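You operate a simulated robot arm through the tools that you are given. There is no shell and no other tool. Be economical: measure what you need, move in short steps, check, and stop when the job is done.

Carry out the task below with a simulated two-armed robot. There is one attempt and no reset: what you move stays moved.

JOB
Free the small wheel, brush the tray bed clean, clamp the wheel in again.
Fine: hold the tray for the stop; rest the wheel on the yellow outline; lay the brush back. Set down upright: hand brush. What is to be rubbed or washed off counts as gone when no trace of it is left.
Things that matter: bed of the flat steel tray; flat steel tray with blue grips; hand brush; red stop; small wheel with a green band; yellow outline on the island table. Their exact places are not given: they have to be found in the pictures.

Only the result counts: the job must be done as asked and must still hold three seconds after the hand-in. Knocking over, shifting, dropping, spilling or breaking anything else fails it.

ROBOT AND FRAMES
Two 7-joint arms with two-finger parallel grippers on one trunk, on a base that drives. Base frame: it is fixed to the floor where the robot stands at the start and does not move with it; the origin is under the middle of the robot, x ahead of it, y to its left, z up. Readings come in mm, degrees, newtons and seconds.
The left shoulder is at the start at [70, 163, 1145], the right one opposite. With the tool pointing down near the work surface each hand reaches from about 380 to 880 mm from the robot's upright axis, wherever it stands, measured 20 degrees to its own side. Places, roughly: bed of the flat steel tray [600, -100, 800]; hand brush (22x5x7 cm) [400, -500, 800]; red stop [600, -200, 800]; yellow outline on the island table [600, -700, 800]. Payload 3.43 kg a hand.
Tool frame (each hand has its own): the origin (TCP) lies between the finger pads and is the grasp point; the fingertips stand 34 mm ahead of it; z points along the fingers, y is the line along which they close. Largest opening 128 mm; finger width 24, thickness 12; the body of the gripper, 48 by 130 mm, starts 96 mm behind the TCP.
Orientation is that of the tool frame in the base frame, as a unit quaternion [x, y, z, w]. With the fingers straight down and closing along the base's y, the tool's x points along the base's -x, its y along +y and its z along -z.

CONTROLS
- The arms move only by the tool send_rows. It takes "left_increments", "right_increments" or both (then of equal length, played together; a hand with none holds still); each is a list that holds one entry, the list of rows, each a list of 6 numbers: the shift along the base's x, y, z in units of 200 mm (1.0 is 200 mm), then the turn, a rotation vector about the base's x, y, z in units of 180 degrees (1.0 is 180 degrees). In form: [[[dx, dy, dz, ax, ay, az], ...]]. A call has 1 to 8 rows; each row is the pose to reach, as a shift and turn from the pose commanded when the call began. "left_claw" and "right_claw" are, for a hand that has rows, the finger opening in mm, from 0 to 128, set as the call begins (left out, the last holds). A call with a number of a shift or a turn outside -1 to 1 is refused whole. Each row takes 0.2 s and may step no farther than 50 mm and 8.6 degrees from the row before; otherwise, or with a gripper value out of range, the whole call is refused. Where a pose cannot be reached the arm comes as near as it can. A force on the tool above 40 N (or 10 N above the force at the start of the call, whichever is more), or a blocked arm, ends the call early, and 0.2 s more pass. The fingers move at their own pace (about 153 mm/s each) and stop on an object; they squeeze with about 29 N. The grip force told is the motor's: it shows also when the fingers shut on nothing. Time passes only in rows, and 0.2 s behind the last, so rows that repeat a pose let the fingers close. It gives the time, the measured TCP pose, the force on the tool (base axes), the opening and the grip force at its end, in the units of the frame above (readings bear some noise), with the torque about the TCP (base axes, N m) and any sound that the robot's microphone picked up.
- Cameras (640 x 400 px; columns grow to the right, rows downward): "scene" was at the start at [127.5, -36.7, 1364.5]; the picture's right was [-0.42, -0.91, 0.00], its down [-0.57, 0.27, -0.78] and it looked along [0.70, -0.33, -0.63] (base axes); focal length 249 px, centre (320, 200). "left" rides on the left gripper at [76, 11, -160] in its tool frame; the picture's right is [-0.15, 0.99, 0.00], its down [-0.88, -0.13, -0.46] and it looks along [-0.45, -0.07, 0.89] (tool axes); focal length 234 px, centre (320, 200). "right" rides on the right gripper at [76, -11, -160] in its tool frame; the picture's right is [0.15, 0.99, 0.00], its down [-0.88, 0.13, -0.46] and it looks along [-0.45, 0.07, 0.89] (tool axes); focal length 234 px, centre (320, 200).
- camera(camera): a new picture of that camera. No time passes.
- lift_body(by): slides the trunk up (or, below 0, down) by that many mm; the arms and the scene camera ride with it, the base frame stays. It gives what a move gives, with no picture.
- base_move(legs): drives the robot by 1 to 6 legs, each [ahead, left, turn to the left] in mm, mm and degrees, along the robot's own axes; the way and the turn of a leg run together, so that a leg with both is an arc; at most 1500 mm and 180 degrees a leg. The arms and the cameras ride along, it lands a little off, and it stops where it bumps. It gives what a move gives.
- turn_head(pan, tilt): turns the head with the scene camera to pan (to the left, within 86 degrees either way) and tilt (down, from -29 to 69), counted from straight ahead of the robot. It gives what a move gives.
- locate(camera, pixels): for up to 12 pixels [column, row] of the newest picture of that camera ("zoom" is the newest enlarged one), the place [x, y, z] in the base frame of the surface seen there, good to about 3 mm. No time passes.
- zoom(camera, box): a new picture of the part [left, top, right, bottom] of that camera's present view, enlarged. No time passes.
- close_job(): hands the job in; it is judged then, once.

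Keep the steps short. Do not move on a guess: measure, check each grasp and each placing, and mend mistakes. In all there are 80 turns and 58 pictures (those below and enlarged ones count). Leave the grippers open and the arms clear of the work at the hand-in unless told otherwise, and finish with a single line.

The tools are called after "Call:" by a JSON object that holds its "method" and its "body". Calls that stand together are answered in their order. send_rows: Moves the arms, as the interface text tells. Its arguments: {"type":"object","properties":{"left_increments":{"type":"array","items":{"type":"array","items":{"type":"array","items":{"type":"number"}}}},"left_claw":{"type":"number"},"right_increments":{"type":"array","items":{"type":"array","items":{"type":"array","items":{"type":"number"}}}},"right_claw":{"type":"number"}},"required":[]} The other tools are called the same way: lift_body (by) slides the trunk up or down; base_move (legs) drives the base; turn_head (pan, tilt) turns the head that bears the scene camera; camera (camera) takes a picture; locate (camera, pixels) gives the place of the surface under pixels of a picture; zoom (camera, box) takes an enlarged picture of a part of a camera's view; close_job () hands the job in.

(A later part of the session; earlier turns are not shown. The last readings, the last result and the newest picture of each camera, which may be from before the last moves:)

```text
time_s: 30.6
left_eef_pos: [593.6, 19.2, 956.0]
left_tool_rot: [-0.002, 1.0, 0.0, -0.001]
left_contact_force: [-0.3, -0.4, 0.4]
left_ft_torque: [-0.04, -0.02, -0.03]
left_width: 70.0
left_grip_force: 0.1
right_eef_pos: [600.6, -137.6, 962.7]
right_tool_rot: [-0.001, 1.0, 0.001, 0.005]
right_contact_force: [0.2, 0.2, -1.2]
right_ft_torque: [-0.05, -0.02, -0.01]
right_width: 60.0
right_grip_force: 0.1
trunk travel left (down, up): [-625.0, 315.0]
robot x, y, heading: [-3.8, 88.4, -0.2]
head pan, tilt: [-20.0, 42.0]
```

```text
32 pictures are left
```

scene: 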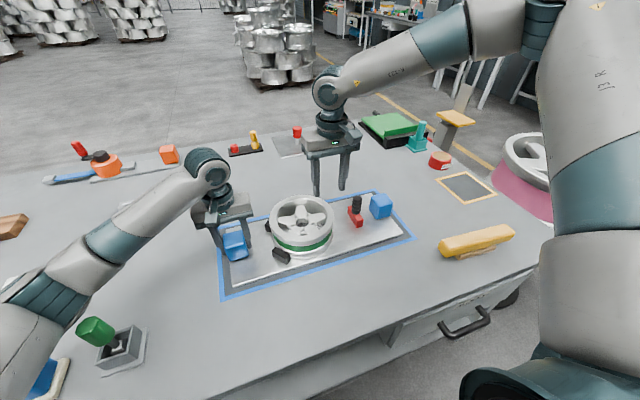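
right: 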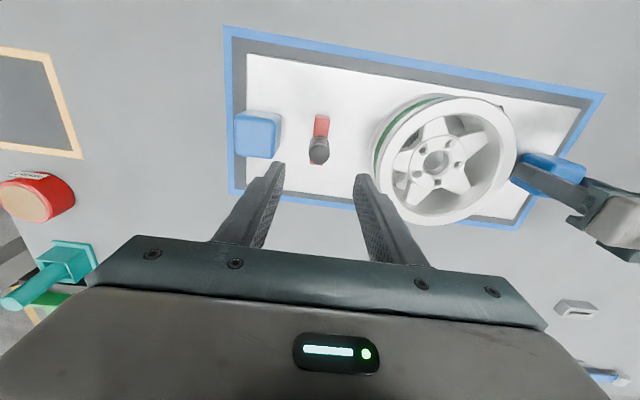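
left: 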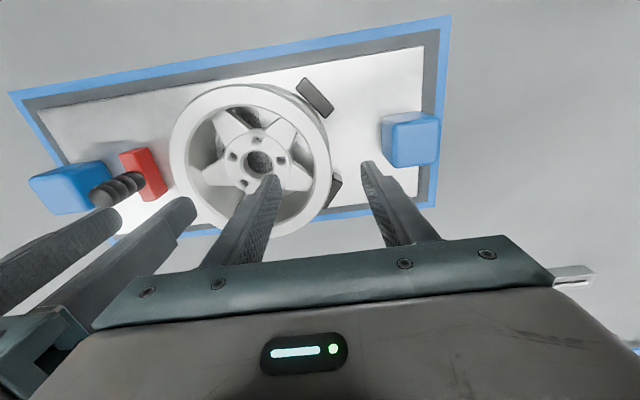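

Both hands straddle the rim. I'll narrow to 46 mm and descend together to TCP z 884.

Call:
{"method": "send_rows", "body": {"left_increments": [[[0, 0, -0.1, 0, 0, 0], [0.01, -0.005, -0.2, 0, 0, 0], [0.01, -0.005, -0.3, 0, 0, 0], [0.01, -0.005, -0.365, 0, 0, 0], [0.01, -0.005, -0.365, 0, 0, 0]]], "left_claw": 46, "right_increments": [[[0, 0, -0.1, 0, 0, 0], [-0.01, 0, -0.2, 0, 0, 0], [-0.01, 0, -0.3, 0, 0, 0], [-0.01, 0, -0.395, 0, 0, 0], [-0.01, 0, -0.395, 0, 0, 0]]], "right_claw": 46}}

Call:
{"method": "zoom", "body": {"camera": "scene", "box": [200, 140, 400, 290]}}

```text
time_s: 31.8
left_eef_pos: [598.4, 17.1, 884.3]
left_tool_rot: [-0.001, 1.0, 0.0, -0.001]
left_contact_force: [-0.3, -0.2, -0.3]
left_ft_torque: [0.0, 0.0, 0.01]
left_width: 46.0
left_grip_force: 0.1
right_eef_pos: [599.2, -138.9, 884.1]
right_tool_rot: [-0.002, 1.0, 0.001, 0.004]
right_contact_force: [-0.6, -0.5, 0.2]
right_ft_torque: [0.01, 0.03, 0.02]
right_width: 46.1
right_grip_force: 0.0
trunk travel left (down, up): [-625.0, 315.0]
robot x, y, heading: [-2.4, 87.0, 0.3]
head pan, tilt: [-20.0, 42.0]
```

```text
2.67 times, centred on (300, 215) of scene
```

zoom: 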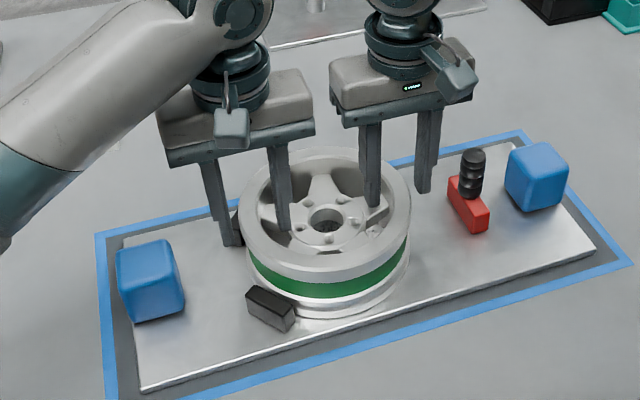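

The fingers straddle the rim on both sides with no contact. I'll close both, then lift 20 mm as a test.

Call:
{"method": "send_rows", "body": {"left_increments": [[[0, 0, 0, 0, 0, 0], [0, 0, 0, 0, 0, 0], [0, 0, 0, 0, 0, 0]]], "left_claw": 0, "right_increments": [[[0, 0, 0, 0, 0, 0], [0, 0, 0, 0, 0, 0], [0, 0, 0, 0, 0, 0]]], "right_claw": 0}}

Call:
{"method": "send_rows", "body": {"left_increments": [[[0, 0, 0.03, 0, 0, 0], [0, 0, 0.06, 0, 0, 0], [0, 0, 0.1, 0, 0, 0], [0, 0, 0.15, 0, 0, 0], [0, 0, 0.15, 0, 0, 0]]], "right_increments": [[[0, 0, 0.03, 0, 0, 0], [0, 0, 0.06, 0, 0, 0], [0, 0, 0.1, 0, 0, 0], [0, 0, 0.15, 0, 0, 0], [0, 0, 0.15, 0, 0, 0]]]}}

Call:
{"method": "zoom", "body": {"camera": "scene", "box": [200, 140, 400, 290]}}

```text
time_s: 32.6
left_eef_pos: [597.3, 18.1, 884.0]
left_tool_rot: [-0.001, 1.0, 0.0, -0.002]
left_contact_force: [-7.9, 15.7, 3.9]
left_ft_torque: [0.24, 0.0, -0.66]
left_width: 21.9
left_grip_force: 29.2
right_eef_pos: [598.7, -139.8, 883.0]
right_tool_rot: [0.0, 1.0, 0.0, 0.004]
right_contact_force: [7.1, -13.4, -0.3]
right_ft_torque: [-0.48, 0.19, -0.66]
right_width: 21.9
right_grip_force: 28.4
trunk travel left (down, up): [-625.0, 315.0]
robot x, y, heading: [-1.6, 88.7, -0.1]
head pan, tilt: [-20.0, 42.0]
```

```text
time_s: 33.8
left_eef_pos: [597.4, 16.2, 914.2]
left_tool_rot: [-0.001, 1.0, 0.0, 0.0]
left_contact_force: [0.3, 0.0, -0.5]
left_ft_torque: [0.01, 0.0, 0.03]
left_width: 0.0
left_grip_force: 28.8
right_eef_pos: [598.7, -135.0, 912.5]
right_tool_rot: [0.0, 1.0, 0.002, 0.004]
right_contact_force: [0.8, 0.3, -0.2]
right_ft_torque: [-0.02, 0.04, 0.01]
right_width: 0.1
right_grip_force: 28.8
trunk travel left (down, up): [-625.0, 315.0]
robot x, y, heading: [-1.6, 87.6, 0.1]
head pan, tilt: [-20.0, 42.0]
```

```text
2.67 times, centred on (300, 215) of scene
```

zoom: 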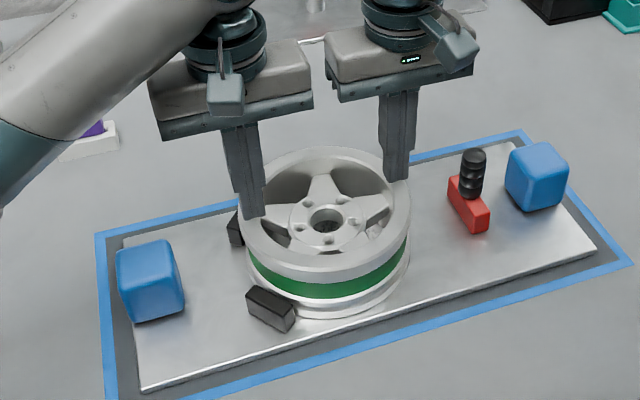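

The grip slid off: the lip is tapered and I only had about 20 mm. I'll grip deeper, with the inner fingers going down through spoke gaps so the pads hold the barrel under the flange. I'll raise both hands and look at the gap positions.

Call:
{"method": "send_rows", "body": {"left_increments": [[[-0.02, 0.1, 0.1, 0, 0, 0], [-0.08, 0.2, 0.25, 0, 0, 0], [-0.08, 0.3, 0.4, 0, 0, 0]]], "left_claw": 46, "right_increments": [[[-0.02, -0.1, 0.1, 0, 0, 0], [-0.1, -0.2, 0.25, 0, 0, 0], [-0.15, -0.35, 0.4, 0, 0, 0]]], "right_claw": 46}}

Call:
{"method": "zoom", "body": {"camera": "scene", "box": [240, 160, 370, 280]}}

Call:
{"method": "zoom", "body": {"camera": "left", "box": [100, 60, 300, 220]}}

```text
time_s: 34.6
left_eef_pos: [579.2, 75.9, 993.8]
left_tool_rot: [-0.001, 1.0, 0.001, -0.001]
left_contact_force: [0.0, 0.5, 0.4]
left_ft_torque: [0.03, -0.01, -0.02]
left_width: 45.9
left_grip_force: 0.0
right_eef_pos: [567.4, -208.1, 993.3]
right_tool_rot: [-0.001, 1.0, 0.002, 0.004]
right_contact_force: [-0.5, 0.0, 0.8]
right_ft_torque: [0.0, -0.01, 0.01]
right_width: 45.9
right_grip_force: 0.1
trunk travel left (down, up): [-625.0, 315.0]
robot x, y, heading: [0.0, 88.3, 0.0]
head pan, tilt: [-20.0, 42.0]
```

```text
3.33 times, centred on (305, 220) of scene
```

zoom: 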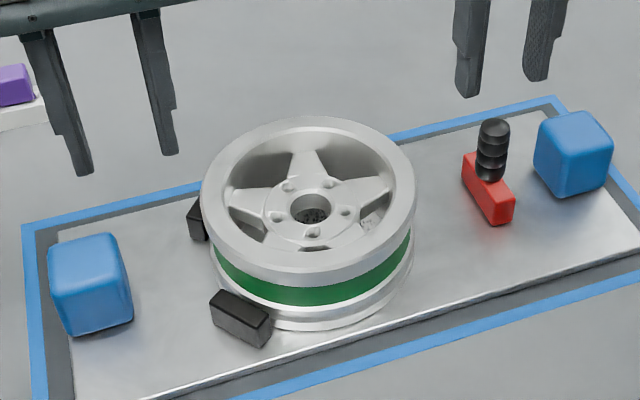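

```text
2.50 times, centred on (200, 140) of left
```

zoom: 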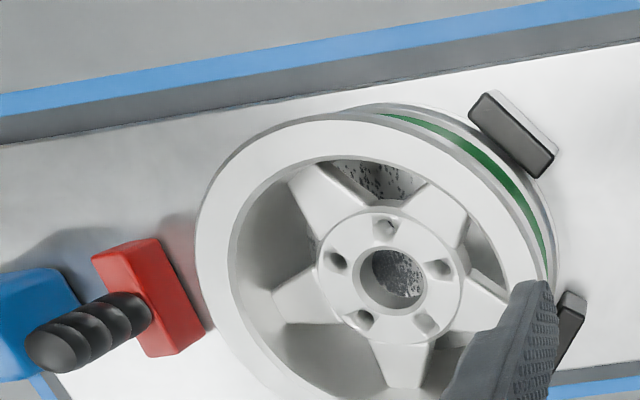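

I'll measure the spokes, the green band and the barrel in this zoom.

Call:
{"method": "locate", "body": {"camera": "zoom", "pixels": [[310, 190], [440, 210], [300, 295], [402, 370], [490, 290], [495, 165], [528, 200], [460, 118], [520, 160], [260, 230], [370, 180], [395, 222]]}}

```text
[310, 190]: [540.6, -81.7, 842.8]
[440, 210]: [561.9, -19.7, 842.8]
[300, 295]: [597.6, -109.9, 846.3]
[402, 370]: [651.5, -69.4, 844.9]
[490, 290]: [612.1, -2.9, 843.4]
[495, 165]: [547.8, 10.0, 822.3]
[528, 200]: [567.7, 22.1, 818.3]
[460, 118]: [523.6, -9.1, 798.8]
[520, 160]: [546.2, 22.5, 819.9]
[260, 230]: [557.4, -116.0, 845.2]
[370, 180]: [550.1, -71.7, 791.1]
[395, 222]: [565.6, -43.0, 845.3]
```

I'll probe the rim's outer and inner profile at column 299 of the scene view, to see which surfaces are vertical enough to hold.

Call:
{"method": "zoom", "body": {"camera": "scene", "box": [255, 185, 345, 265]}}

Call:
{"method": "locate", "body": {"camera": "zoom", "pixels": [[320, 300], [320, 312], [320, 325], [320, 335], [320, 345], [320, 360], [320, 375], [300, 70], [300, 80], [300, 88], [300, 100], [300, 112]]}}

```text
5.00 times, centred on (300, 225) of scene
```

zoom: 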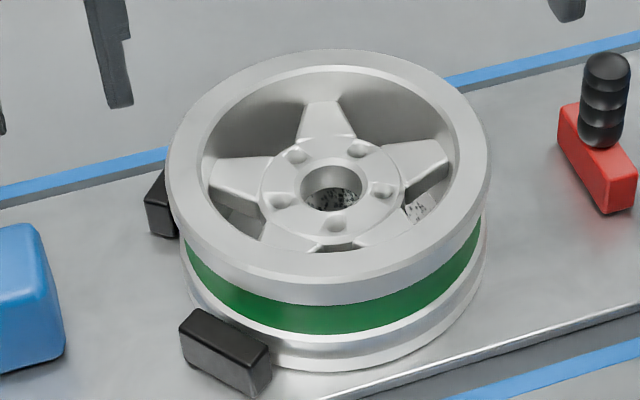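

```text
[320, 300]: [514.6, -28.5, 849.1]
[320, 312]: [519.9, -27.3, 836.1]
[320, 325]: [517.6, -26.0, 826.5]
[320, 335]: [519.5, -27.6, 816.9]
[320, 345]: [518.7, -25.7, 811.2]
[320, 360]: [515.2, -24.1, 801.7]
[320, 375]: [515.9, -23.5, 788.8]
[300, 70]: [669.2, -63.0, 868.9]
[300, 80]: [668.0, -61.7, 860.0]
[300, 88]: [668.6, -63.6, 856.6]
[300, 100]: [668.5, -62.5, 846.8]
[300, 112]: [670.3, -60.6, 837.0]
```

The flange outer face is r≈89 (z 843–870) and the inner wall r≈71, vertical. So the rim's mid-radius is 80 and I was gripping off-centre. I'll retry at y=21 and y=-141.

Call:
{"method": "send_rows", "body": {"left_increments": [[[0.05, -0.15, 0, 0, 0, 0], [0.095, -0.27, -0.1, 0, 0, 0], [0.095, -0.275, -0.25, 0, 0, 0], [0.095, -0.275, -0.4, 0, 0, 0], [0.095, -0.275, -0.56, 0, 0, 0], [0.095, -0.275, -0.56, 0, 0, 0]]], "right_increments": [[[0.08, 0.15, 0, 0, 0, 0], [0.155, 0.33, -0.1, 0, 0, 0], [0.155, 0.335, -0.25, 0, 0, 0], [0.155, 0.335, -0.4, 0, 0, 0], [0.155, 0.335, -0.555, 0, 0, 0], [0.155, 0.335, -0.555, 0, 0, 0]]]}}

Call:
{"method": "send_rows", "body": {"left_increments": [[[0, 0, 0, 0, 0, 0], [0, 0, 0, 0, 0, 0], [0, 0, 0, 0, 0, 0]]], "left_claw": 0, "right_increments": [[[0, 0, 0, 0, 0, 0], [0, 0, 0, 0, 0, 0], [0, 0, 0, 0, 0, 0]]], "right_claw": 0}}

```text
time_s: 36.0
left_eef_pos: [601.8, 22.5, 882.8]
left_tool_rot: [-0.001, 1.0, 0.0, 0.0]
left_contact_force: [0.2, 0.2, 0.0]
left_ft_torque: [0.0, 0.01, 0.02]
left_width: 45.9
left_grip_force: 0.0
right_eef_pos: [596.7, -137.8, 882.0]
right_tool_rot: [-0.002, 1.0, 0.001, 0.005]
right_contact_force: [-1.2, -0.3, 0.6]
right_ft_torque: [0.0, -0.03, 0.02]
right_width: 46.0
right_grip_force: 0.1
trunk travel left (down, up): [-625.0, 315.0]
robot x, y, heading: [-3.0, 90.0, -0.0]
head pan, tilt: [-20.0, 42.0]
```

```text
time_s: 36.8
left_eef_pos: [600.3, 20.4, 882.8]
left_tool_rot: [0.001, 1.0, -0.002, -0.002]
left_contact_force: [-7.5, -27.7, 0.4]
left_ft_torque: [-0.54, -0.17, -0.49]
left_width: 22.3
left_grip_force: 28.9
right_eef_pos: [599.8, -136.3, 881.1]
right_tool_rot: [-0.002, 1.0, 0.003, 0.006]
right_contact_force: [6.8, 28.9, -0.9]
right_ft_torque: [0.16, -0.02, -0.56]
right_width: 22.1
right_grip_force: 29.3
trunk travel left (down, up): [-625.0, 315.0]
robot x, y, heading: [0.1, 85.0, 0.5]
head pan, tilt: [-20.0, 42.0]
```

Now it's slightly overspread (∓28 N); stiffness is about 7 N/mm of separation. I'll bring each hand 2 mm inward to null it.

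Call:
{"method": "send_rows", "body": {"left_increments": [[[0, -0.005, 0, 0, 0, 0], [0, -0.01, 0, 0, 0, 0], [0, -0.01, 0, 0, 0, 0]]], "right_increments": [[[0, 0.005, 0, 0, 0, 0], [0, 0.01, 0, 0, 0, 0], [0, 0.01, 0, 0, 0, 0]]]}}

```text
time_s: 37.6
left_eef_pos: [601.2, 20.0, 882.3]
left_tool_rot: [0.0, 1.0, 0.0, -0.001]
left_contact_force: [-6.6, -21.8, 8.1]
left_ft_torque: [-0.52, 0.38, -0.54]
left_width: 22.6
left_grip_force: 28.3
right_eef_pos: [600.1, -137.5, 879.7]
right_tool_rot: [0.0, 1.0, 0.002, 0.005]
right_contact_force: [7.4, 23.2, 0.2]
right_ft_torque: [0.15, -0.58, -0.48]
right_width: 22.1
right_grip_force: 28.8
trunk travel left (down, up): [-625.0, 315.0]
robot x, y, heading: [-2.0, 91.3, 0.2]
head pan, tilt: [-20.0, 42.0]
```

Still 22 N; I'll go 3 mm further inward each.

Call:
{"method": "send_rows", "body": {"left_increments": [[[0, -0.007, 0, 0, 0, 0], [0, -0.015, 0, 0, 0, 0], [0, -0.015, 0, 0, 0, 0]]], "right_increments": [[[0, 0.007, 0, 0, 0, 0], [0, 0.015, 0, 0, 0, 0], [0, 0.015, 0, 0, 0, 0]]]}}

```text
time_s: 38.4
left_eef_pos: [600.9, 19.2, 882.6]
left_tool_rot: [-0.003, 1.0, 0.003, -0.001]
left_contact_force: [-6.8, 12.4, 13.6]
left_ft_torque: [-0.11, -0.01, -0.48]
left_width: 22.4
left_grip_force: 29.0
right_eef_pos: [599.3, -136.8, 883.2]
right_tool_rot: [0.0, 1.0, 0.0, 0.004]
right_contact_force: [5.0, -7.3, -0.9]
right_ft_torque: [-0.26, -0.35, -0.38]
right_width: 22.1
right_grip_force: 29.0
trunk travel left (down, up): [-625.0, 315.0]
robot x, y, heading: [0.7, 90.9, 0.3]
head pan, tilt: [-20.0, 42.0]
```

Close to balanced. I'll back out 1 mm each and lift slowly by 12 mm, watching the forces.

Call:
{"method": "send_rows", "body": {"left_increments": [[[0, 0.005, 0, 0, 0, 0], [0, 0.005, 0.015, 0, 0, 0], [0, 0.005, 0.03, 0, 0, 0], [0, 0.005, 0.045, 0, 0, 0], [0, 0.005, 0.06, 0, 0, 0], [0, 0.005, 0.06, 0, 0, 0]]], "right_increments": [[[0, -0.005, 0, 0, 0, 0], [0, -0.005, 0.015, 0, 0, 0], [0, -0.005, 0.03, 0, 0, 0], [0, -0.005, 0.045, 0, 0, 0], [0, -0.005, 0.06, 0, 0, 0], [0, -0.005, 0.06, 0, 0, 0]]]}}

Call:
{"method": "zoom", "body": {"camera": "scene", "box": [220, 160, 380, 270]}}

```text
time_s: 39.8
left_eef_pos: [602.2, 18.7, 894.0]
left_tool_rot: [-0.002, 1.0, 0.001, -0.002]
left_contact_force: [-0.6, 23.1, -3.4]
left_ft_torque: [0.34, 0.08, -0.21]
left_width: 22.1
left_grip_force: 29.4
right_eef_pos: [599.9, -138.2, 893.4]
right_tool_rot: [-0.001, 1.0, 0.001, 0.003]
right_contact_force: [1.5, -23.1, -5.6]
right_ft_torque: [-0.62, -0.07, -0.02]
right_width: 22.1
right_grip_force: 29.5
trunk travel left (down, up): [-625.0, 315.0]
robot x, y, heading: [2.4, 92.0, -0.2]
head pan, tilt: [-20.0, 42.0]
```

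```text
3.64 times, centred on (300, 215) of scene
```

zoom: 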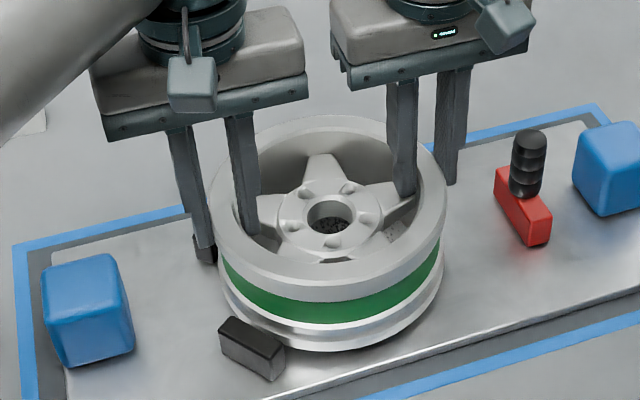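

Let me check whether the wheel is really rising.

Call:
{"method": "locate", "body": {"camera": "zoom", "pixels": [[320, 260], [330, 125], [320, 345], [332, 205], [300, 228]]}}

```text
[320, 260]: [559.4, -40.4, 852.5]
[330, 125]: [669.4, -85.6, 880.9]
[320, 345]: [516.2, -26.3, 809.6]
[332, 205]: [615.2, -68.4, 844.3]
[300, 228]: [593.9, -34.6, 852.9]
```

The wheel is up about 10 mm (weight ≈ 9 N) and holding. I'll keep lifting slowly, to get above the knob (886).

Call:
{"method": "send_rows", "body": {"left_increments": [[[0, 0, 0.03, 0, 0, 0], [0, 0, 0.07, 0, 0, 0], [0, 0, 0.11, 0, 0, 0], [0, 0, 0.15, 0, 0, 0], [0, 0, 0.19, 0, 0, 0], [0, 0, 0.23, 0, 0, 0], [0, 0, 0.26, 0, 0, 0], [0, 0, 0.28, 0, 0, 0]]], "right_increments": [[[0, 0, 0.03, 0, 0, 0], [0, 0, 0.07, 0, 0, 0], [0, 0, 0.11, 0, 0, 0], [0, 0, 0.15, 0, 0, 0], [0, 0, 0.19, 0, 0, 0], [0, 0, 0.23, 0, 0, 0], [0, 0, 0.26, 0, 0, 0], [0, 0, 0.28, 0, 0, 0]]]}}

Call:
{"method": "send_rows", "body": {"left_increments": [[[0, 0, 0.03, 0, 0, 0], [0, 0, 0.07, 0, 0, 0], [0, 0, 0.11, 0, 0, 0], [0, 0, 0.15, 0, 0, 0], [0, 0, 0.19, 0, 0, 0], [0, 0, 0.23, 0, 0, 0], [0, 0, 0.26, 0, 0, 0], [0, 0, 0.28, 0, 0, 0]]], "right_increments": [[[0, 0, 0.03, 0, 0, 0], [0, 0, 0.07, 0, 0, 0], [0, 0, 0.11, 0, 0, 0], [0, 0, 0.15, 0, 0, 0], [0, 0, 0.19, 0, 0, 0], [0, 0, 0.23, 0, 0, 0], [0, 0, 0.26, 0, 0, 0], [0, 0, 0.28, 0, 0, 0]]]}}

Call:
{"method": "camera", "body": {"camera": "scene"}}

```text
time_s: 41.6
left_eef_pos: [600.7, 18.1, 948.6]
left_tool_rot: [-0.001, 1.0, 0.002, -0.002]
left_contact_force: [-0.7, 32.1, -1.4]
left_ft_torque: [0.33, -0.15, -0.02]
left_width: 22.2
left_grip_force: 28.9
right_eef_pos: [600.3, -136.8, 949.8]
right_tool_rot: [0.0, 1.0, 0.0, 0.004]
right_contact_force: [0.3, -31.5, -6.7]
right_ft_torque: [-0.75, 0.12, 0.03]
right_width: 21.9
right_grip_force: 29.1
trunk travel left (down, up): [-625.0, 315.0]
robot x, y, heading: [1.4, 89.4, -0.3]
head pan, tilt: [-20.0, 42.0]
```

```text
time_s: 43.4
left_eef_pos: [601.0, 19.9, 1005.8]
left_tool_rot: [-0.001, 1.0, 0.003, -0.002]
left_contact_force: [-1.8, 29.5, -5.5]
left_ft_torque: [0.61, 0.39, -0.11]
left_width: 22.5
left_grip_force: 28.8
right_eef_pos: [600.2, -137.0, 1005.1]
right_tool_rot: [-0.001, 1.0, 0.0, 0.003]
right_contact_force: [1.5, -30.1, -1.8]
right_ft_torque: [-0.52, -0.42, -0.1]
right_width: 22.1
right_grip_force: 29.3
trunk travel left (down, up): [-625.0, 315.0]
robot x, y, heading: [-1.5, 88.1, 0.5]
head pan, tilt: [-20.0, 42.0]
```

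```text
25 pictures are left
```

scene: 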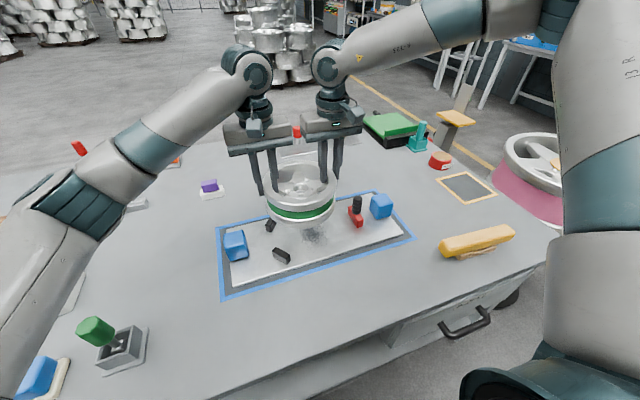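

The wheel is held firmly, with its bottom at about z 910. I'll drive right 634 mm; the floor there is clear.

Call:
{"method": "base_move", "body": {"legs": [[0, -300, 0], [0, -334, 0]]}}

Call:
{"method": "camera", "body": {"camera": "scene"}}

```text
time_s: 47.2
left_eef_pos: [601.3, -605.7, 1005.4]
left_tool_rot: [-0.001, 1.0, 0.003, -0.002]
left_contact_force: [-1.4, 26.9, -5.7]
left_ft_torque: [0.73, -0.01, -0.16]
left_width: 22.4
left_grip_force: 28.6
right_eef_pos: [600.8, -762.2, 1005.8]
right_tool_rot: [-0.001, 1.0, 0.0, 0.003]
right_contact_force: [2.4, -28.1, -2.1]
right_ft_torque: [-0.48, -0.02, -0.09]
right_width: 22.0
right_grip_force: 28.8
trunk travel left (down, up): [-625.0, 315.0]
robot x, y, heading: [-2.6, -535.3, -0.1]
head pan, tilt: [-20.0, 42.0]
```

```text
24 pictures are left
```

scene: 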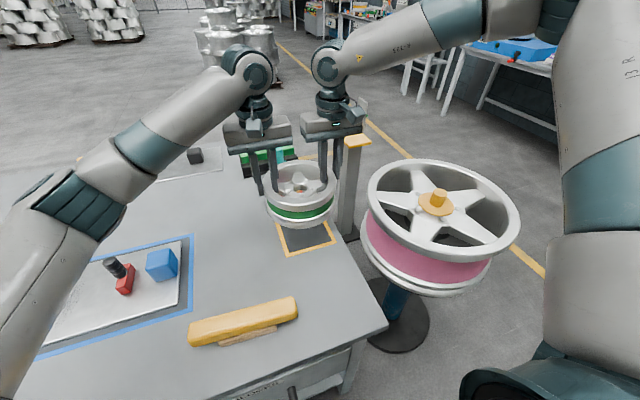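

Wheel centre ≈ (600,-684). I'll verify the outline corners and the wheel position.

Call:
{"method": "zoom", "body": {"camera": "scene", "box": [240, 160, 370, 270]}}

Call:
{"method": "locate", "body": {"camera": "scene", "pixels": [[287, 255], [336, 243], [329, 222], [276, 224], [311, 250], [302, 168], [300, 198], [270, 190], [331, 190], [300, 222]]}}

```text
3.64 times, centred on (305, 215) of scene
```

zoom: 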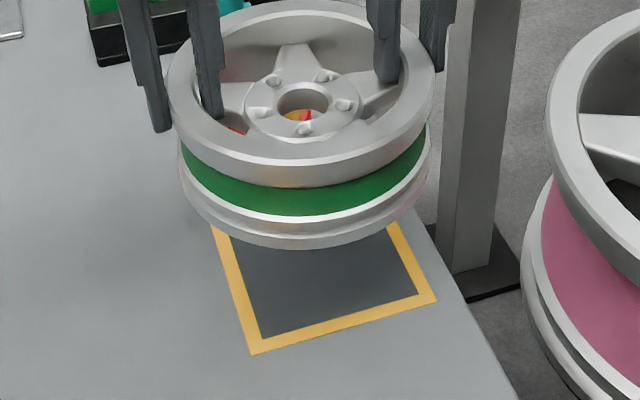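

```text
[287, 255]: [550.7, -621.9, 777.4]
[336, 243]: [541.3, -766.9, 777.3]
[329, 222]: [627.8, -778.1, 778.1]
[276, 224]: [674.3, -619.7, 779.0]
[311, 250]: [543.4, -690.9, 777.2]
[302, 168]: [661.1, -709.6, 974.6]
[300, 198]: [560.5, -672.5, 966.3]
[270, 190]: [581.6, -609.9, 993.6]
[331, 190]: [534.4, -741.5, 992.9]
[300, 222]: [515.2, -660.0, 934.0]
```

I need to check the red can near the far corner of the outline before lowering.

Call:
{"method": "camera", "body": {"camera": "left"}}

Call:
{"method": "camera", "body": {"camera": "right"}}

```text
22 pictures are left
```

left: 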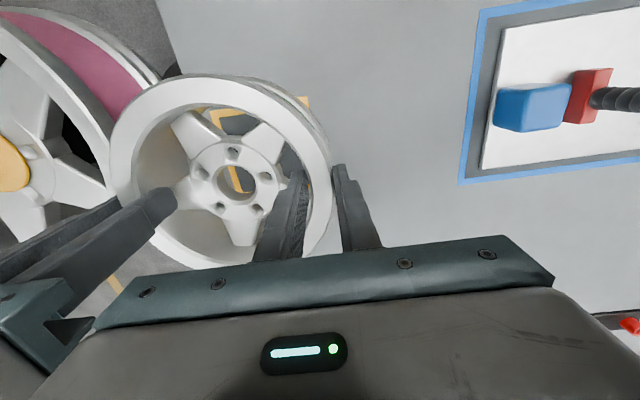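

```text
21 pictures are left
```

right: 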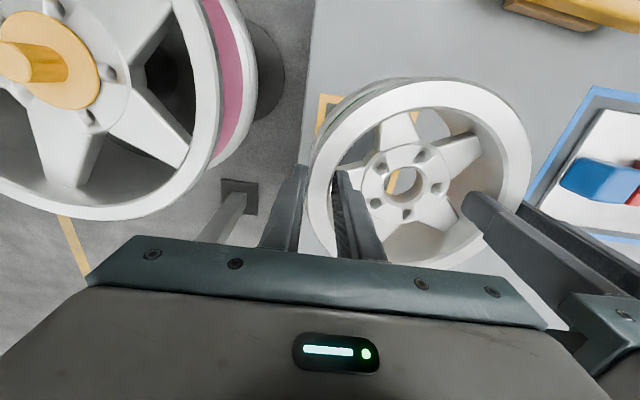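

The can's near edge is at about x 735, and the wheel centred at x 615 will reach 704, so it's clear. I'll shift +14 mm x and -11 mm y, then lower slowly.

Call:
{"method": "send_rows", "body": {"left_increments": [[[0.035, -0.03, 0, 0, 0, 0], [0.07, -0.055, -0.03, 0, 0, 0], [0.07, -0.055, -0.1, 0, 0, 0], [0.07, -0.055, -0.18, 0, 0, 0], [0.07, -0.055, -0.26, 0, 0, 0], [0.07, -0.055, -0.34, 0, 0, 0], [0.07, -0.055, -0.41, 0, 0, 0], [0.07, -0.055, -0.47, 0, 0, 0]]], "right_increments": [[[0.035, -0.03, 0, 0, 0, 0], [0.07, -0.055, -0.03, 0, 0, 0], [0.07, -0.055, -0.1, 0, 0, 0], [0.07, -0.055, -0.18, 0, 0, 0], [0.07, -0.055, -0.26, 0, 0, 0], [0.07, -0.055, -0.34, 0, 0, 0], [0.07, -0.055, -0.41, 0, 0, 0], [0.07, -0.055, -0.47, 0, 0, 0]]]}}

Call:
{"method": "zoom", "body": {"camera": "scene", "box": [240, 160, 370, 270]}}

Call:
{"method": "locate", "body": {"camera": "zoom", "pixels": [[300, 290], [300, 250], [300, 225], [310, 100], [300, 60], [200, 240], [400, 240]]}}

```text
time_s: 49.0
left_eef_pos: [615.0, -616.7, 912.4]
left_tool_rot: [-0.001, 1.0, 0.001, -0.001]
left_contact_force: [-3.4, -8.5, -1.2]
left_ft_torque: [-0.37, 0.16, -0.27]
left_width: 22.2
left_grip_force: 29.4
right_eef_pos: [614.1, -774.5, 910.8]
right_tool_rot: [-0.001, 1.0, 0.002, 0.003]
right_contact_force: [3.2, 8.5, -6.5]
right_ft_torque: [-0.11, -0.15, -0.21]
right_width: 21.9
right_grip_force: 29.1
trunk travel left (down, up): [-625.0, 315.0]
robot x, y, heading: [-1.9, -537.2, 0.2]
head pan, tilt: [-20.0, 42.0]
```

```text
3.64 times, centred on (305, 215) of scene
```

zoom: 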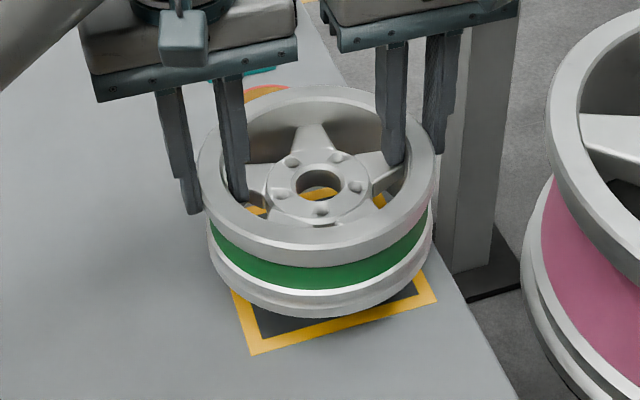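

```text
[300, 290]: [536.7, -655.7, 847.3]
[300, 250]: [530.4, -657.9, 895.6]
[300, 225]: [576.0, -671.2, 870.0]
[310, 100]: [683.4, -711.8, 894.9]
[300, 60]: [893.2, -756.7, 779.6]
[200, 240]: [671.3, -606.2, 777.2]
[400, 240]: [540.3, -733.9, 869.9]
```

On course; about 40 mm remain. I'll continue slowly.

Call:
{"method": "send_rows", "body": {"left_increments": [[[0, 0, -0.04, 0, 0, 0], [0, 0, -0.08, 0, 0, 0], [0, 0, -0.12, 0, 0, 0], [0, 0, -0.15, 0, 0, 0], [0, 0, -0.17, 0, 0, 0], [0, 0, -0.185, 0, 0, 0], [0, 0, -0.195, 0, 0, 0], [0, 0, -0.195, 0, 0, 0]]], "right_increments": [[[0, 0, -0.04, 0, 0, 0], [0, 0, -0.08, 0, 0, 0], [0, 0, -0.12, 0, 0, 0], [0, 0, -0.15, 0, 0, 0], [0, 0, -0.17, 0, 0, 0], [0, 0, -0.185, 0, 0, 0], [0, 0, -0.195, 0, 0, 0], [0, 0, -0.195, 0, 0, 0]]]}}

Call:
{"method": "zoom", "body": {"camera": "scene", "box": [240, 160, 370, 270]}}

Call:
{"method": "locate", "body": {"camera": "zoom", "pixels": [[330, 140], [310, 275], [310, 325], [310, 345], [310, 300], [225, 250], [420, 230]]}}

```text
time_s: 50.8
left_eef_pos: [615.0, -616.3, 874.3]
left_tool_rot: [-0.001, 1.0, 0.002, -0.003]
left_contact_force: [-8.8, -8.4, -3.2]
left_ft_torque: [-0.36, 0.35, -0.7]
left_width: 22.6
left_grip_force: 29.0
right_eef_pos: [613.9, -773.8, 872.4]
right_tool_rot: [-0.001, 1.0, 0.001, 0.005]
right_contact_force: [8.5, 7.0, -5.1]
right_ft_torque: [0.16, -0.37, -0.59]
right_width: 22.0
right_grip_force: 29.4
trunk travel left (down, up): [-625.0, 315.0]
robot x, y, heading: [-2.4, -539.6, 0.1]
head pan, tilt: [-20.0, 42.0]
```

```text
3.64 times, centred on (305, 215) of scene
```

zoom: 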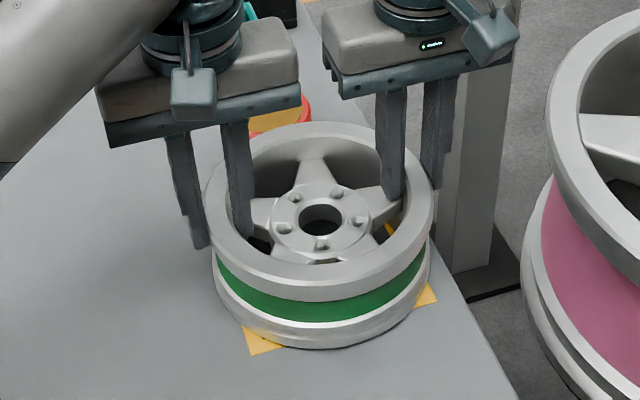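

```text
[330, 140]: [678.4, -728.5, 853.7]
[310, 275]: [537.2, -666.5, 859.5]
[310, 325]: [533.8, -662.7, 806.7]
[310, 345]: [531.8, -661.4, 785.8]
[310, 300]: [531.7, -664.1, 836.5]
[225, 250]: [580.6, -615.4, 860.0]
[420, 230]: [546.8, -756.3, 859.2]
```

Nearly down (rim top 860). I'll lower the last few millimetres until the table carries it.

Call:
{"method": "send_rows", "body": {"left_increments": [[[0, 0, -0.005, 0, 0, 0], [0, 0, -0.01, 0, 0, 0], [0, 0, -0.015, 0, 0, 0], [0, 0, -0.015, 0, 0, 0]]], "right_increments": [[[0, 0, -0.005, 0, 0, 0], [0, 0, -0.01, 0, 0, 0], [0, 0, -0.015, 0, 0, 0], [0, 0, -0.015, 0, 0, 0]]]}}

```text
time_s: 51.8
left_eef_pos: [614.8, -617.6, 871.9]
left_tool_rot: [-0.002, 1.0, 0.001, -0.001]
left_contact_force: [-1.7, -7.9, 0.4]
left_ft_torque: [-0.26, 0.73, -0.34]
left_width: 22.5
left_grip_force: 28.7
right_eef_pos: [614.4, -773.1, 871.0]
right_tool_rot: [-0.001, 1.0, 0.001, 0.006]
right_contact_force: [4.4, 3.1, 18.0]
right_ft_torque: [-0.02, 0.23, -0.18]
right_width: 21.9
right_grip_force: 28.9
trunk travel left (down, up): [-625.0, 315.0]
robot x, y, heading: [2.0, -539.9, -0.0]
head pan, tilt: [-20.0, 42.0]
```

It's touching the table. I'll open both hands to 46 mm and rise straight up.

Call:
{"method": "send_rows", "body": {"left_increments": [[[0, 0, 0, 0, 0, 0], [0, 0, 0, 0, 0, 0], [0, 0, 0.1, 0, 0, 0], [0, 0, 0.3, 0, 0, 0], [0, 0, 0.5, 0, 0, 0], [0, 0, 0.7, 0, 0, 0]]], "left_claw": 46, "right_increments": [[[0, 0, 0, 0, 0, 0], [0, 0, 0, 0, 0, 0], [0, 0, 0.1, 0, 0, 0], [0, 0, 0.3, 0, 0, 0], [0, 0, 0.5, 0, 0, 0], [0, 0, 0.7, 0, 0, 0]]], "right_claw": 46}}

Call:
{"method": "base_move", "body": {"legs": [[0, 380, 0]]}}

Call:
{"method": "turn_head", "body": {"pan": -30, "tilt": 45}}

Call:
{"method": "camera", "body": {"camera": "scene"}}

```text
time_s: 53.2
left_eef_pos: [611.5, -616.0, 1013.4]
left_tool_rot: [-0.002, 1.0, 0.002, -0.001]
left_contact_force: [-0.2, -0.3, 0.1]
left_ft_torque: [0.01, -0.03, -0.04]
left_width: 45.9
left_grip_force: 0.2
right_eef_pos: [611.7, -773.3, 1007.9]
right_tool_rot: [-0.002, 1.0, 0.0, 0.004]
right_contact_force: [0.7, -1.0, 0.0]
right_ft_torque: [0.0, -0.02, -0.03]
right_width: 46.0
right_grip_force: 0.1
trunk travel left (down, up): [-625.0, 315.0]
robot x, y, heading: [2.3, -537.0, 0.1]
head pan, tilt: [-20.0, 42.0]
```

```text
time_s: 55.6
left_eef_pos: [612.4, -234.3, 1011.9]
left_tool_rot: [-0.004, 1.0, 0.002, -0.002]
left_contact_force: [-0.1, 0.0, 0.3]
left_ft_torque: [-0.03, -0.01, -0.01]
left_width: 45.8
left_grip_force: 0.2
right_eef_pos: [614.2, -392.2, 1007.0]
right_tool_rot: [-0.002, 1.0, 0.001, 0.004]
right_contact_force: [-0.3, 0.3, -0.3]
right_ft_torque: [0.01, 0.0, -0.01]
right_width: 45.9
right_grip_force: 0.0
trunk travel left (down, up): [-625.0, 315.0]
robot x, y, heading: [1.3, -155.9, -0.0]
head pan, tilt: [-20.0, 42.0]
```

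```text
time_s: 56.3
left_eef_pos: [612.7, -233.7, 1011.4]
left_tool_rot: [-0.002, 1.0, 0.002, -0.001]
left_contact_force: [0.0, 0.3, -0.8]
left_ft_torque: [-0.02, -0.02, -0.02]
left_width: 45.9
left_grip_force: 0.1
right_eef_pos: [613.9, -393.2, 1007.6]
right_tool_rot: [-0.001, 1.0, 0.0, 0.005]
right_contact_force: [0.0, -0.2, 0.5]
right_ft_torque: [0.02, 0.03, 0.0]
right_width: 46.1
right_grip_force: 0.0
trunk travel left (down, up): [-625.0, 315.0]
robot x, y, heading: [-7.1, -157.1, -0.2]
head pan, tilt: [-30.0, 45.0]
```

```text
18 pictures are left
```

scene: 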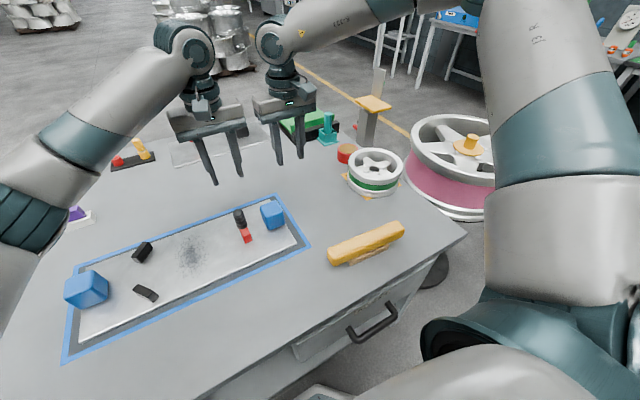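

The wheel is on the outline and the dirt patch on the bed is visible around (190,255). I'll zoom in on both the patch and the brush.

Call:
{"method": "zoom", "body": {"camera": "scene", "box": [110, 200, 270, 320]}}

Call:
{"method": "locate", "body": {"camera": "scene", "pixels": [[177, 255], [206, 253], [192, 236], [193, 272], [330, 255], [401, 231], [366, 243], [365, 250], [366, 258], [404, 236], [334, 265], [245, 236]]}}

Call:
{"method": "zoom", "body": {"camera": "scene", "box": [310, 205, 420, 280]}}

```text
3.33 times, centred on (190, 260) of scene
```

zoom: 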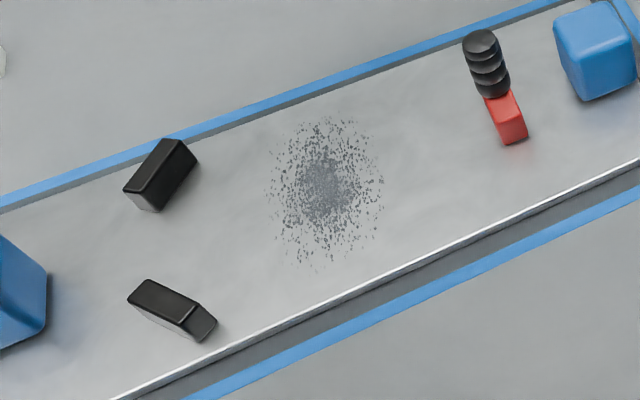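

```text
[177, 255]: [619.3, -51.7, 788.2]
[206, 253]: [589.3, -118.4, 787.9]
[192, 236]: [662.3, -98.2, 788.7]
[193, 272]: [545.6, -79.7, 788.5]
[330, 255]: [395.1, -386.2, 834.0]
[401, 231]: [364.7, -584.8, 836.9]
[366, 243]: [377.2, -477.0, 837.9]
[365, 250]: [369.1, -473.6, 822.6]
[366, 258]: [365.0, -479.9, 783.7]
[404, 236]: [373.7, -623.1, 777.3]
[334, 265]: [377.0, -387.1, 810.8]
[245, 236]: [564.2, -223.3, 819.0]
```

```text
5.33 times, centred on (365, 242) of scene
```

zoom: 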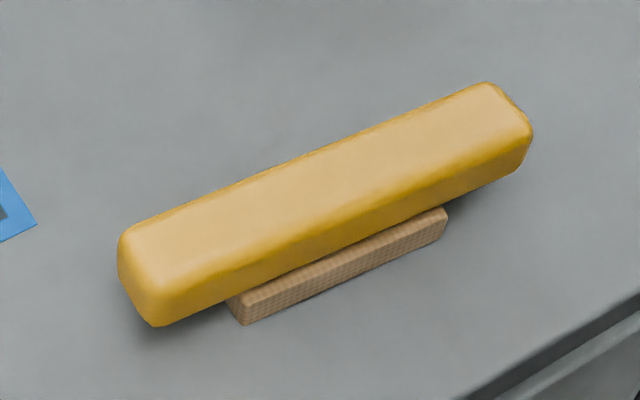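

Dirt spans x 545–665, y -45…-120. The brush lies at about (380,-485), top 838, its long axis about 8.5° off y. I'll move the right hand near it while turning the wrist about -68°, then the rest.

Call:
{"method": "send_rows", "body": {"right_increments": [[[-0.1, -0.05, 0, 0, 0, -0.047], [-0.2, -0.1, 0, 0, 0, -0.094], [-0.35, -0.15, 0, 0, 0, -0.141], [-0.5, -0.2, 0, 0, 0, -0.188], [-0.65, -0.25, 0, 0, 0, -0.235], [-0.8, -0.3, 0, 0, 0, -0.282], [-0.9, -0.35, 0, 0, 0, -0.329], [-0.95, -0.4, 0, 0, 0, -0.376]]], "right_claw": 110}}

Call:
{"method": "send_rows", "body": {"right_increments": [[[-0.05, -0.05, 0, 0, 0, -0.047], [-0.1, -0.05, 0, 0, 0, -0.094], [-0.15, -0.05, 0, 0, 0, -0.141], [-0.17, -0.05, 0, 0, 0, -0.17], [-0.17, -0.05, 0, 0, 0, -0.17]]]}}

Call:
{"method": "locate", "body": {"camera": "scene", "pixels": [[332.2, 250.4], [399.7, 225.1], [366, 238]]}}

Call:
{"method": "camera", "body": {"camera": "right"}}

```text
time_s: 58.1
left_eef_pos: [612.8, -235.4, 1011.8]
left_tool_rot: [-0.003, 1.0, 0.003, -0.002]
left_contact_force: [0.0, 0.3, -0.3]
left_ft_torque: [0.02, 0.0, -0.05]
left_width: 46.1
left_grip_force: 0.0
right_eef_pos: [423.6, -474.4, 1008.8]
right_tool_rot: [0.557, 0.831, -0.001, 0.004]
right_contact_force: [-0.3, 0.3, -0.5]
right_ft_torque: [0.02, -0.03, 0.0]
right_width: 110.1
right_grip_force: 0.1
trunk travel left (down, up): [-625.0, 315.0]
robot x, y, heading: [1.2, -158.8, 0.3]
head pan, tilt: [-30.0, 45.0]
```

```text
time_s: 59.3
left_eef_pos: [613.6, -233.8, 1013.0]
left_tool_rot: [-0.002, 1.0, 0.002, -0.002]
left_contact_force: [-0.8, -0.2, -0.1]
left_ft_torque: [-0.01, -0.01, 0.01]
left_width: 46.2
left_grip_force: 0.0
right_eef_pos: [390.8, -484.4, 1006.9]
right_tool_rot: [0.755, 0.655, -0.002, 0.003]
right_contact_force: [0.2, -0.1, -0.2]
right_ft_torque: [-0.01, 0.01, 0.01]
right_width: 110.1
right_grip_force: 0.1
trunk travel left (down, up): [-625.0, 315.0]
robot x, y, heading: [-2.9, -156.8, 0.2]
head pan, tilt: [-30.0, 45.0]
```

```text
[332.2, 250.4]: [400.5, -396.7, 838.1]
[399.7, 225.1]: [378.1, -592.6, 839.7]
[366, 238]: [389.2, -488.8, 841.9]
```

```text
15 pictures are left
```

right: 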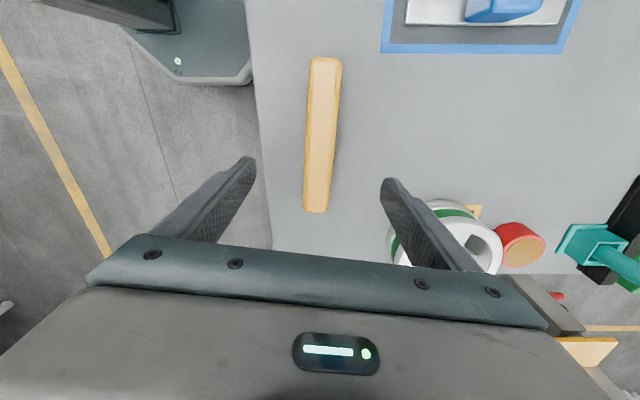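

The brush axis is about 6.5° off, its centre (389,-490); the hand is aligned within 2°. I'll descend to z 832 and close.

Call:
{"method": "send_rows", "body": {"right_increments": [[[0, -0.02, -0.2, 0, 0, 0.004], [-0.005, -0.025, -0.4, 0, 0, 0.008], [-0.005, -0.025, -0.6, 0, 0, 0.008], [-0.005, -0.025, -0.78, 0, 0, 0.008], [-0.005, -0.025, -0.875, 0, 0, 0.008], [-0.005, -0.025, -0.875, 0, 0, 0.008]]]}}

Call:
{"method": "send_rows", "body": {"right_increments": [[[0, 0, 0, 0, 0, 0], [0, 0, 0, 0, 0, 0], [0, 0, 0, 0, 0, 0]]], "right_claw": 0}}

```text
time_s: 60.7
left_eef_pos: [613.5, -233.8, 1011.8]
left_tool_rot: [-0.003, 1.0, 0.002, -0.002]
left_contact_force: [-0.4, -0.3, -0.3]
left_ft_torque: [0.05, -0.01, 0.0]
left_width: 46.2
left_grip_force: 0.1
right_eef_pos: [388.5, -487.2, 830.8]
right_tool_rot: [0.747, 0.665, -0.003, 0.004]
right_contact_force: [0.3, -0.4, -0.5]
right_ft_torque: [0.04, -0.01, 0.03]
right_width: 109.7
right_grip_force: 0.1
trunk travel left (down, up): [-625.0, 315.0]
robot x, y, heading: [2.6, -159.4, 0.0]
head pan, tilt: [-30.0, 45.0]
```

```text
time_s: 61.5
left_eef_pos: [612.9, -235.0, 1012.6]
left_tool_rot: [-0.003, 1.0, 0.002, -0.002]
left_contact_force: [0.9, -0.3, 0.2]
left_ft_torque: [0.01, 0.01, 0.0]
left_width: 45.9
left_grip_force: 0.0
right_eef_pos: [388.9, -487.0, 831.0]
right_tool_rot: [0.746, 0.665, -0.003, 0.003]
right_contact_force: [0.3, -0.3, -0.1]
right_ft_torque: [0.02, 0.03, 0.03]
right_width: 48.1
right_grip_force: 29.2
trunk travel left (down, up): [-625.0, 315.0]
robot x, y, heading: [1.4, -156.0, 0.2]
head pan, tilt: [-30.0, 45.0]
```

Brush gripped (48 mm). I'll lift it, turn the wrist back so its long axis lies along x, and move ahead.

Call:
{"method": "send_rows", "body": {"right_increments": [[[0, 0, 0.15, 0, 0, 0], [0, 0, 0.35, 0, 0, 0], [0, 0, 0.55, 0, 0, 0.045], [0, 0, 0.75, 0, 0, 0.09], [0.1, 0, 0.75, 0, 0, 0.135], [0.2, 0, 0.75, 0, 0, 0.18], [0.3, 0, 0.75, 0, 0, 0.225], [0.4, 0, 0.75, 0, 0, 0.27]]]}}

Call:
{"method": "send_rows", "body": {"right_increments": [[[0.1, 0.0, 0, 0, 0, 0.045], [0.2, 0.0, 0, 0, 0, 0.09], [0.3, 0.0, 0, 0, 0, 0.135], [0.4, 0.0, 0, 0, 0, 0.18], [0.5, 0, 0, 0, 0, 0.225], [0.55, 0, 0, 0, 0, 0.267], [0.55, 0, 0, 0, 0, 0.267]]]}}

Call:
{"method": "base_move", "body": {"legs": [[0, 247, 0]]}}

Call:
{"method": "turn_head", "body": {"pan": -15, "tilt": 45}}

Call:
{"method": "camera", "body": {"camera": "scene"}}

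```text
time_s: 63.3
left_eef_pos: [614.5, -235.9, 1012.3]
left_tool_rot: [-0.003, 1.0, 0.002, -0.001]
left_contact_force: [0.7, -0.3, -0.9]
left_ft_torque: [0.02, -0.02, -0.01]
left_width: 46.0
left_grip_force: 0.0
right_eef_pos: [469.8, -490.5, 982.7]
right_tool_rot: [0.406, 0.914, -0.001, 0.003]
right_contact_force: [0.4, -0.2, -1.6]
right_ft_torque: [-0.01, 0.0, 0.01]
right_width: 47.8
right_grip_force: 29.2
trunk travel left (down, up): [-625.0, 315.0]
robot x, y, heading: [-2.1, -163.3, 0.2]
head pan, tilt: [-30.0, 45.0]
```

```text
time_s: 64.9
left_eef_pos: [613.5, -234.8, 1011.4]
left_tool_rot: [-0.002, 1.0, 0.002, -0.002]
left_contact_force: [-0.5, -0.1, 0.6]
left_ft_torque: [-0.01, 0.01, -0.02]
left_width: 46.1
left_grip_force: 0.0
right_eef_pos: [578.1, -488.9, 981.9]
right_tool_rot: [-0.001, 1.0, 0.001, 0.003]
right_contact_force: [-0.4, -0.7, -0.6]
right_ft_torque: [0.02, 0.02, -0.01]
right_width: 47.7
right_grip_force: 29.0
trunk travel left (down, up): [-625.0, 315.0]
robot x, y, heading: [-1.6, -158.8, 0.2]
head pan, tilt: [-30.0, 45.0]
```

```text
time_s: 66.8
left_eef_pos: [611.0, 16.1, 1012.0]
left_tool_rot: [-0.002, 1.0, 0.002, -0.001]
left_contact_force: [-0.2, 0.4, -0.3]
left_ft_torque: [-0.02, 0.01, -0.01]
left_width: 46.0
left_grip_force: 0.2
right_eef_pos: [576.3, -238.5, 981.9]
right_tool_rot: [0.001, 1.0, 0.001, 0.005]
right_contact_force: [0.4, -0.8, -1.4]
right_ft_torque: [-0.02, 0.03, 0.03]
right_width: 47.4
right_grip_force: 29.1
trunk travel left (down, up): [-625.0, 315.0]
robot x, y, heading: [-2.3, 93.6, 0.3]
head pan, tilt: [-30.0, 45.0]
```

```text
time_s: 67.5
left_eef_pos: [612.1, 16.0, 1013.1]
left_tool_rot: [-0.002, 1.0, 0.003, -0.002]
left_contact_force: [0.7, 0.7, 0.2]
left_ft_torque: [-0.01, -0.02, 0.0]
left_width: 46.0
left_grip_force: 0.1
right_eef_pos: [578.3, -238.2, 982.2]
right_tool_rot: [0.001, 1.0, 0.0, 0.004]
right_contact_force: [-1.1, 0.6, -1.0]
right_ft_torque: [-0.05, 0.0, -0.02]
right_width: 47.4
right_grip_force: 28.8
trunk travel left (down, up): [-625.0, 315.0]
robot x, y, heading: [-3.7, 94.5, -0.0]
head pan, tilt: [-15.0, 45.0]
```

```text
14 pictures are left
```

scene: 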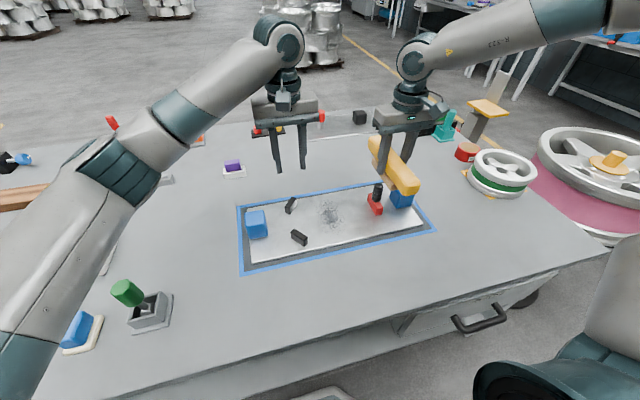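

Left hand: go back over the left grip, descend and hold the tray. The right hand keeps the brush up.

Call:
{"method": "send_rows", "body": {"left_increments": [[[0, 0.2, 0, 0, 0, 0], [-0.03, 0.4, 0, 0, 0, 0], [-0.07, 0.575, -0.1, 0, 0, 0], [-0.07, 0.575, -0.3, 0, 0, 0], [-0.07, 0.575, -0.5, 0, 0, 0], [-0.07, 0.575, -0.7, 0, 0, 0], [-0.07, 0.575, -0.88, 0, 0, 0], [-0.07, 0.575, -0.88, 0, 0, 0]]], "left_claw": 90}}

Call:
{"method": "send_rows", "body": {"left_increments": [[[0, 0, 0, 0, 0, 0], [0, 0, 0, 0, 0, 0]]], "left_claw": 0}}

Call:
{"method": "send_rows", "body": {"right_increments": [[[0.06, 0.2, 0, 0, 0, 0], [0.13, 0.43, -0.1, 0, 0, 0], [0.13, 0.43, -0.3, 0, 0, 0], [0.13, 0.43, -0.5, 0, 0, 0], [0.13, 0.43, -0.6, 0, 0, 0], [0.13, 0.43, -0.6, 0, 0, 0]]]}}

Call:
{"method": "zoom", "body": {"camera": "scene", "box": [230, 120, 450, 280]}}

```text
time_s: 69.3
left_eef_pos: [599.2, 131.6, 833.9]
left_tool_rot: [-0.001, 1.0, 0.002, 0.0]
left_contact_force: [0.6, 1.0, -0.1]
left_ft_torque: [0.0, 0.01, -0.03]
left_width: 89.7
left_grip_force: 0.1
right_eef_pos: [577.9, -238.9, 981.2]
right_tool_rot: [0.001, 1.0, 0.001, 0.005]
right_contact_force: [0.0, -0.4, -1.7]
right_ft_torque: [-0.02, 0.01, 0.02]
right_width: 47.4
right_grip_force: 28.9
trunk travel left (down, up): [-625.0, 315.0]
robot x, y, heading: [-3.5, 88.8, 0.2]
head pan, tilt: [-15.0, 45.0]
```

```text
time_s: 69.9
left_eef_pos: [598.7, 130.5, 833.1]
left_tool_rot: [-0.002, 1.0, 0.001, -0.002]
left_contact_force: [0.2, -0.6, 1.5]
left_ft_torque: [-0.92, -0.28, -0.04]
left_width: 54.8
left_grip_force: 28.8
right_eef_pos: [578.0, -238.6, 981.4]
right_tool_rot: [0.001, 1.0, 0.0, 0.003]
right_contact_force: [0.1, -0.4, -1.6]
right_ft_torque: [0.01, 0.03, -0.03]
right_width: 47.4
right_grip_force: 28.8
trunk travel left (down, up): [-625.0, 315.0]
robot x, y, heading: [0.5, 91.0, 0.2]
head pan, tilt: [-15.0, 45.0]
```

```text
refused: row 2 steps farther than a row can; nothing moved
```

```text
2.50 times, centred on (340, 200) of scene
```

zoom: 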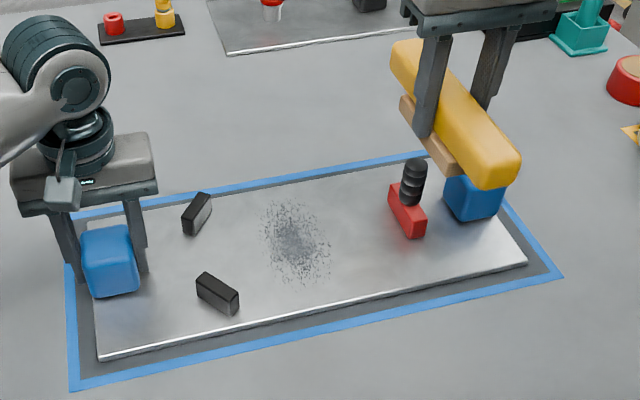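

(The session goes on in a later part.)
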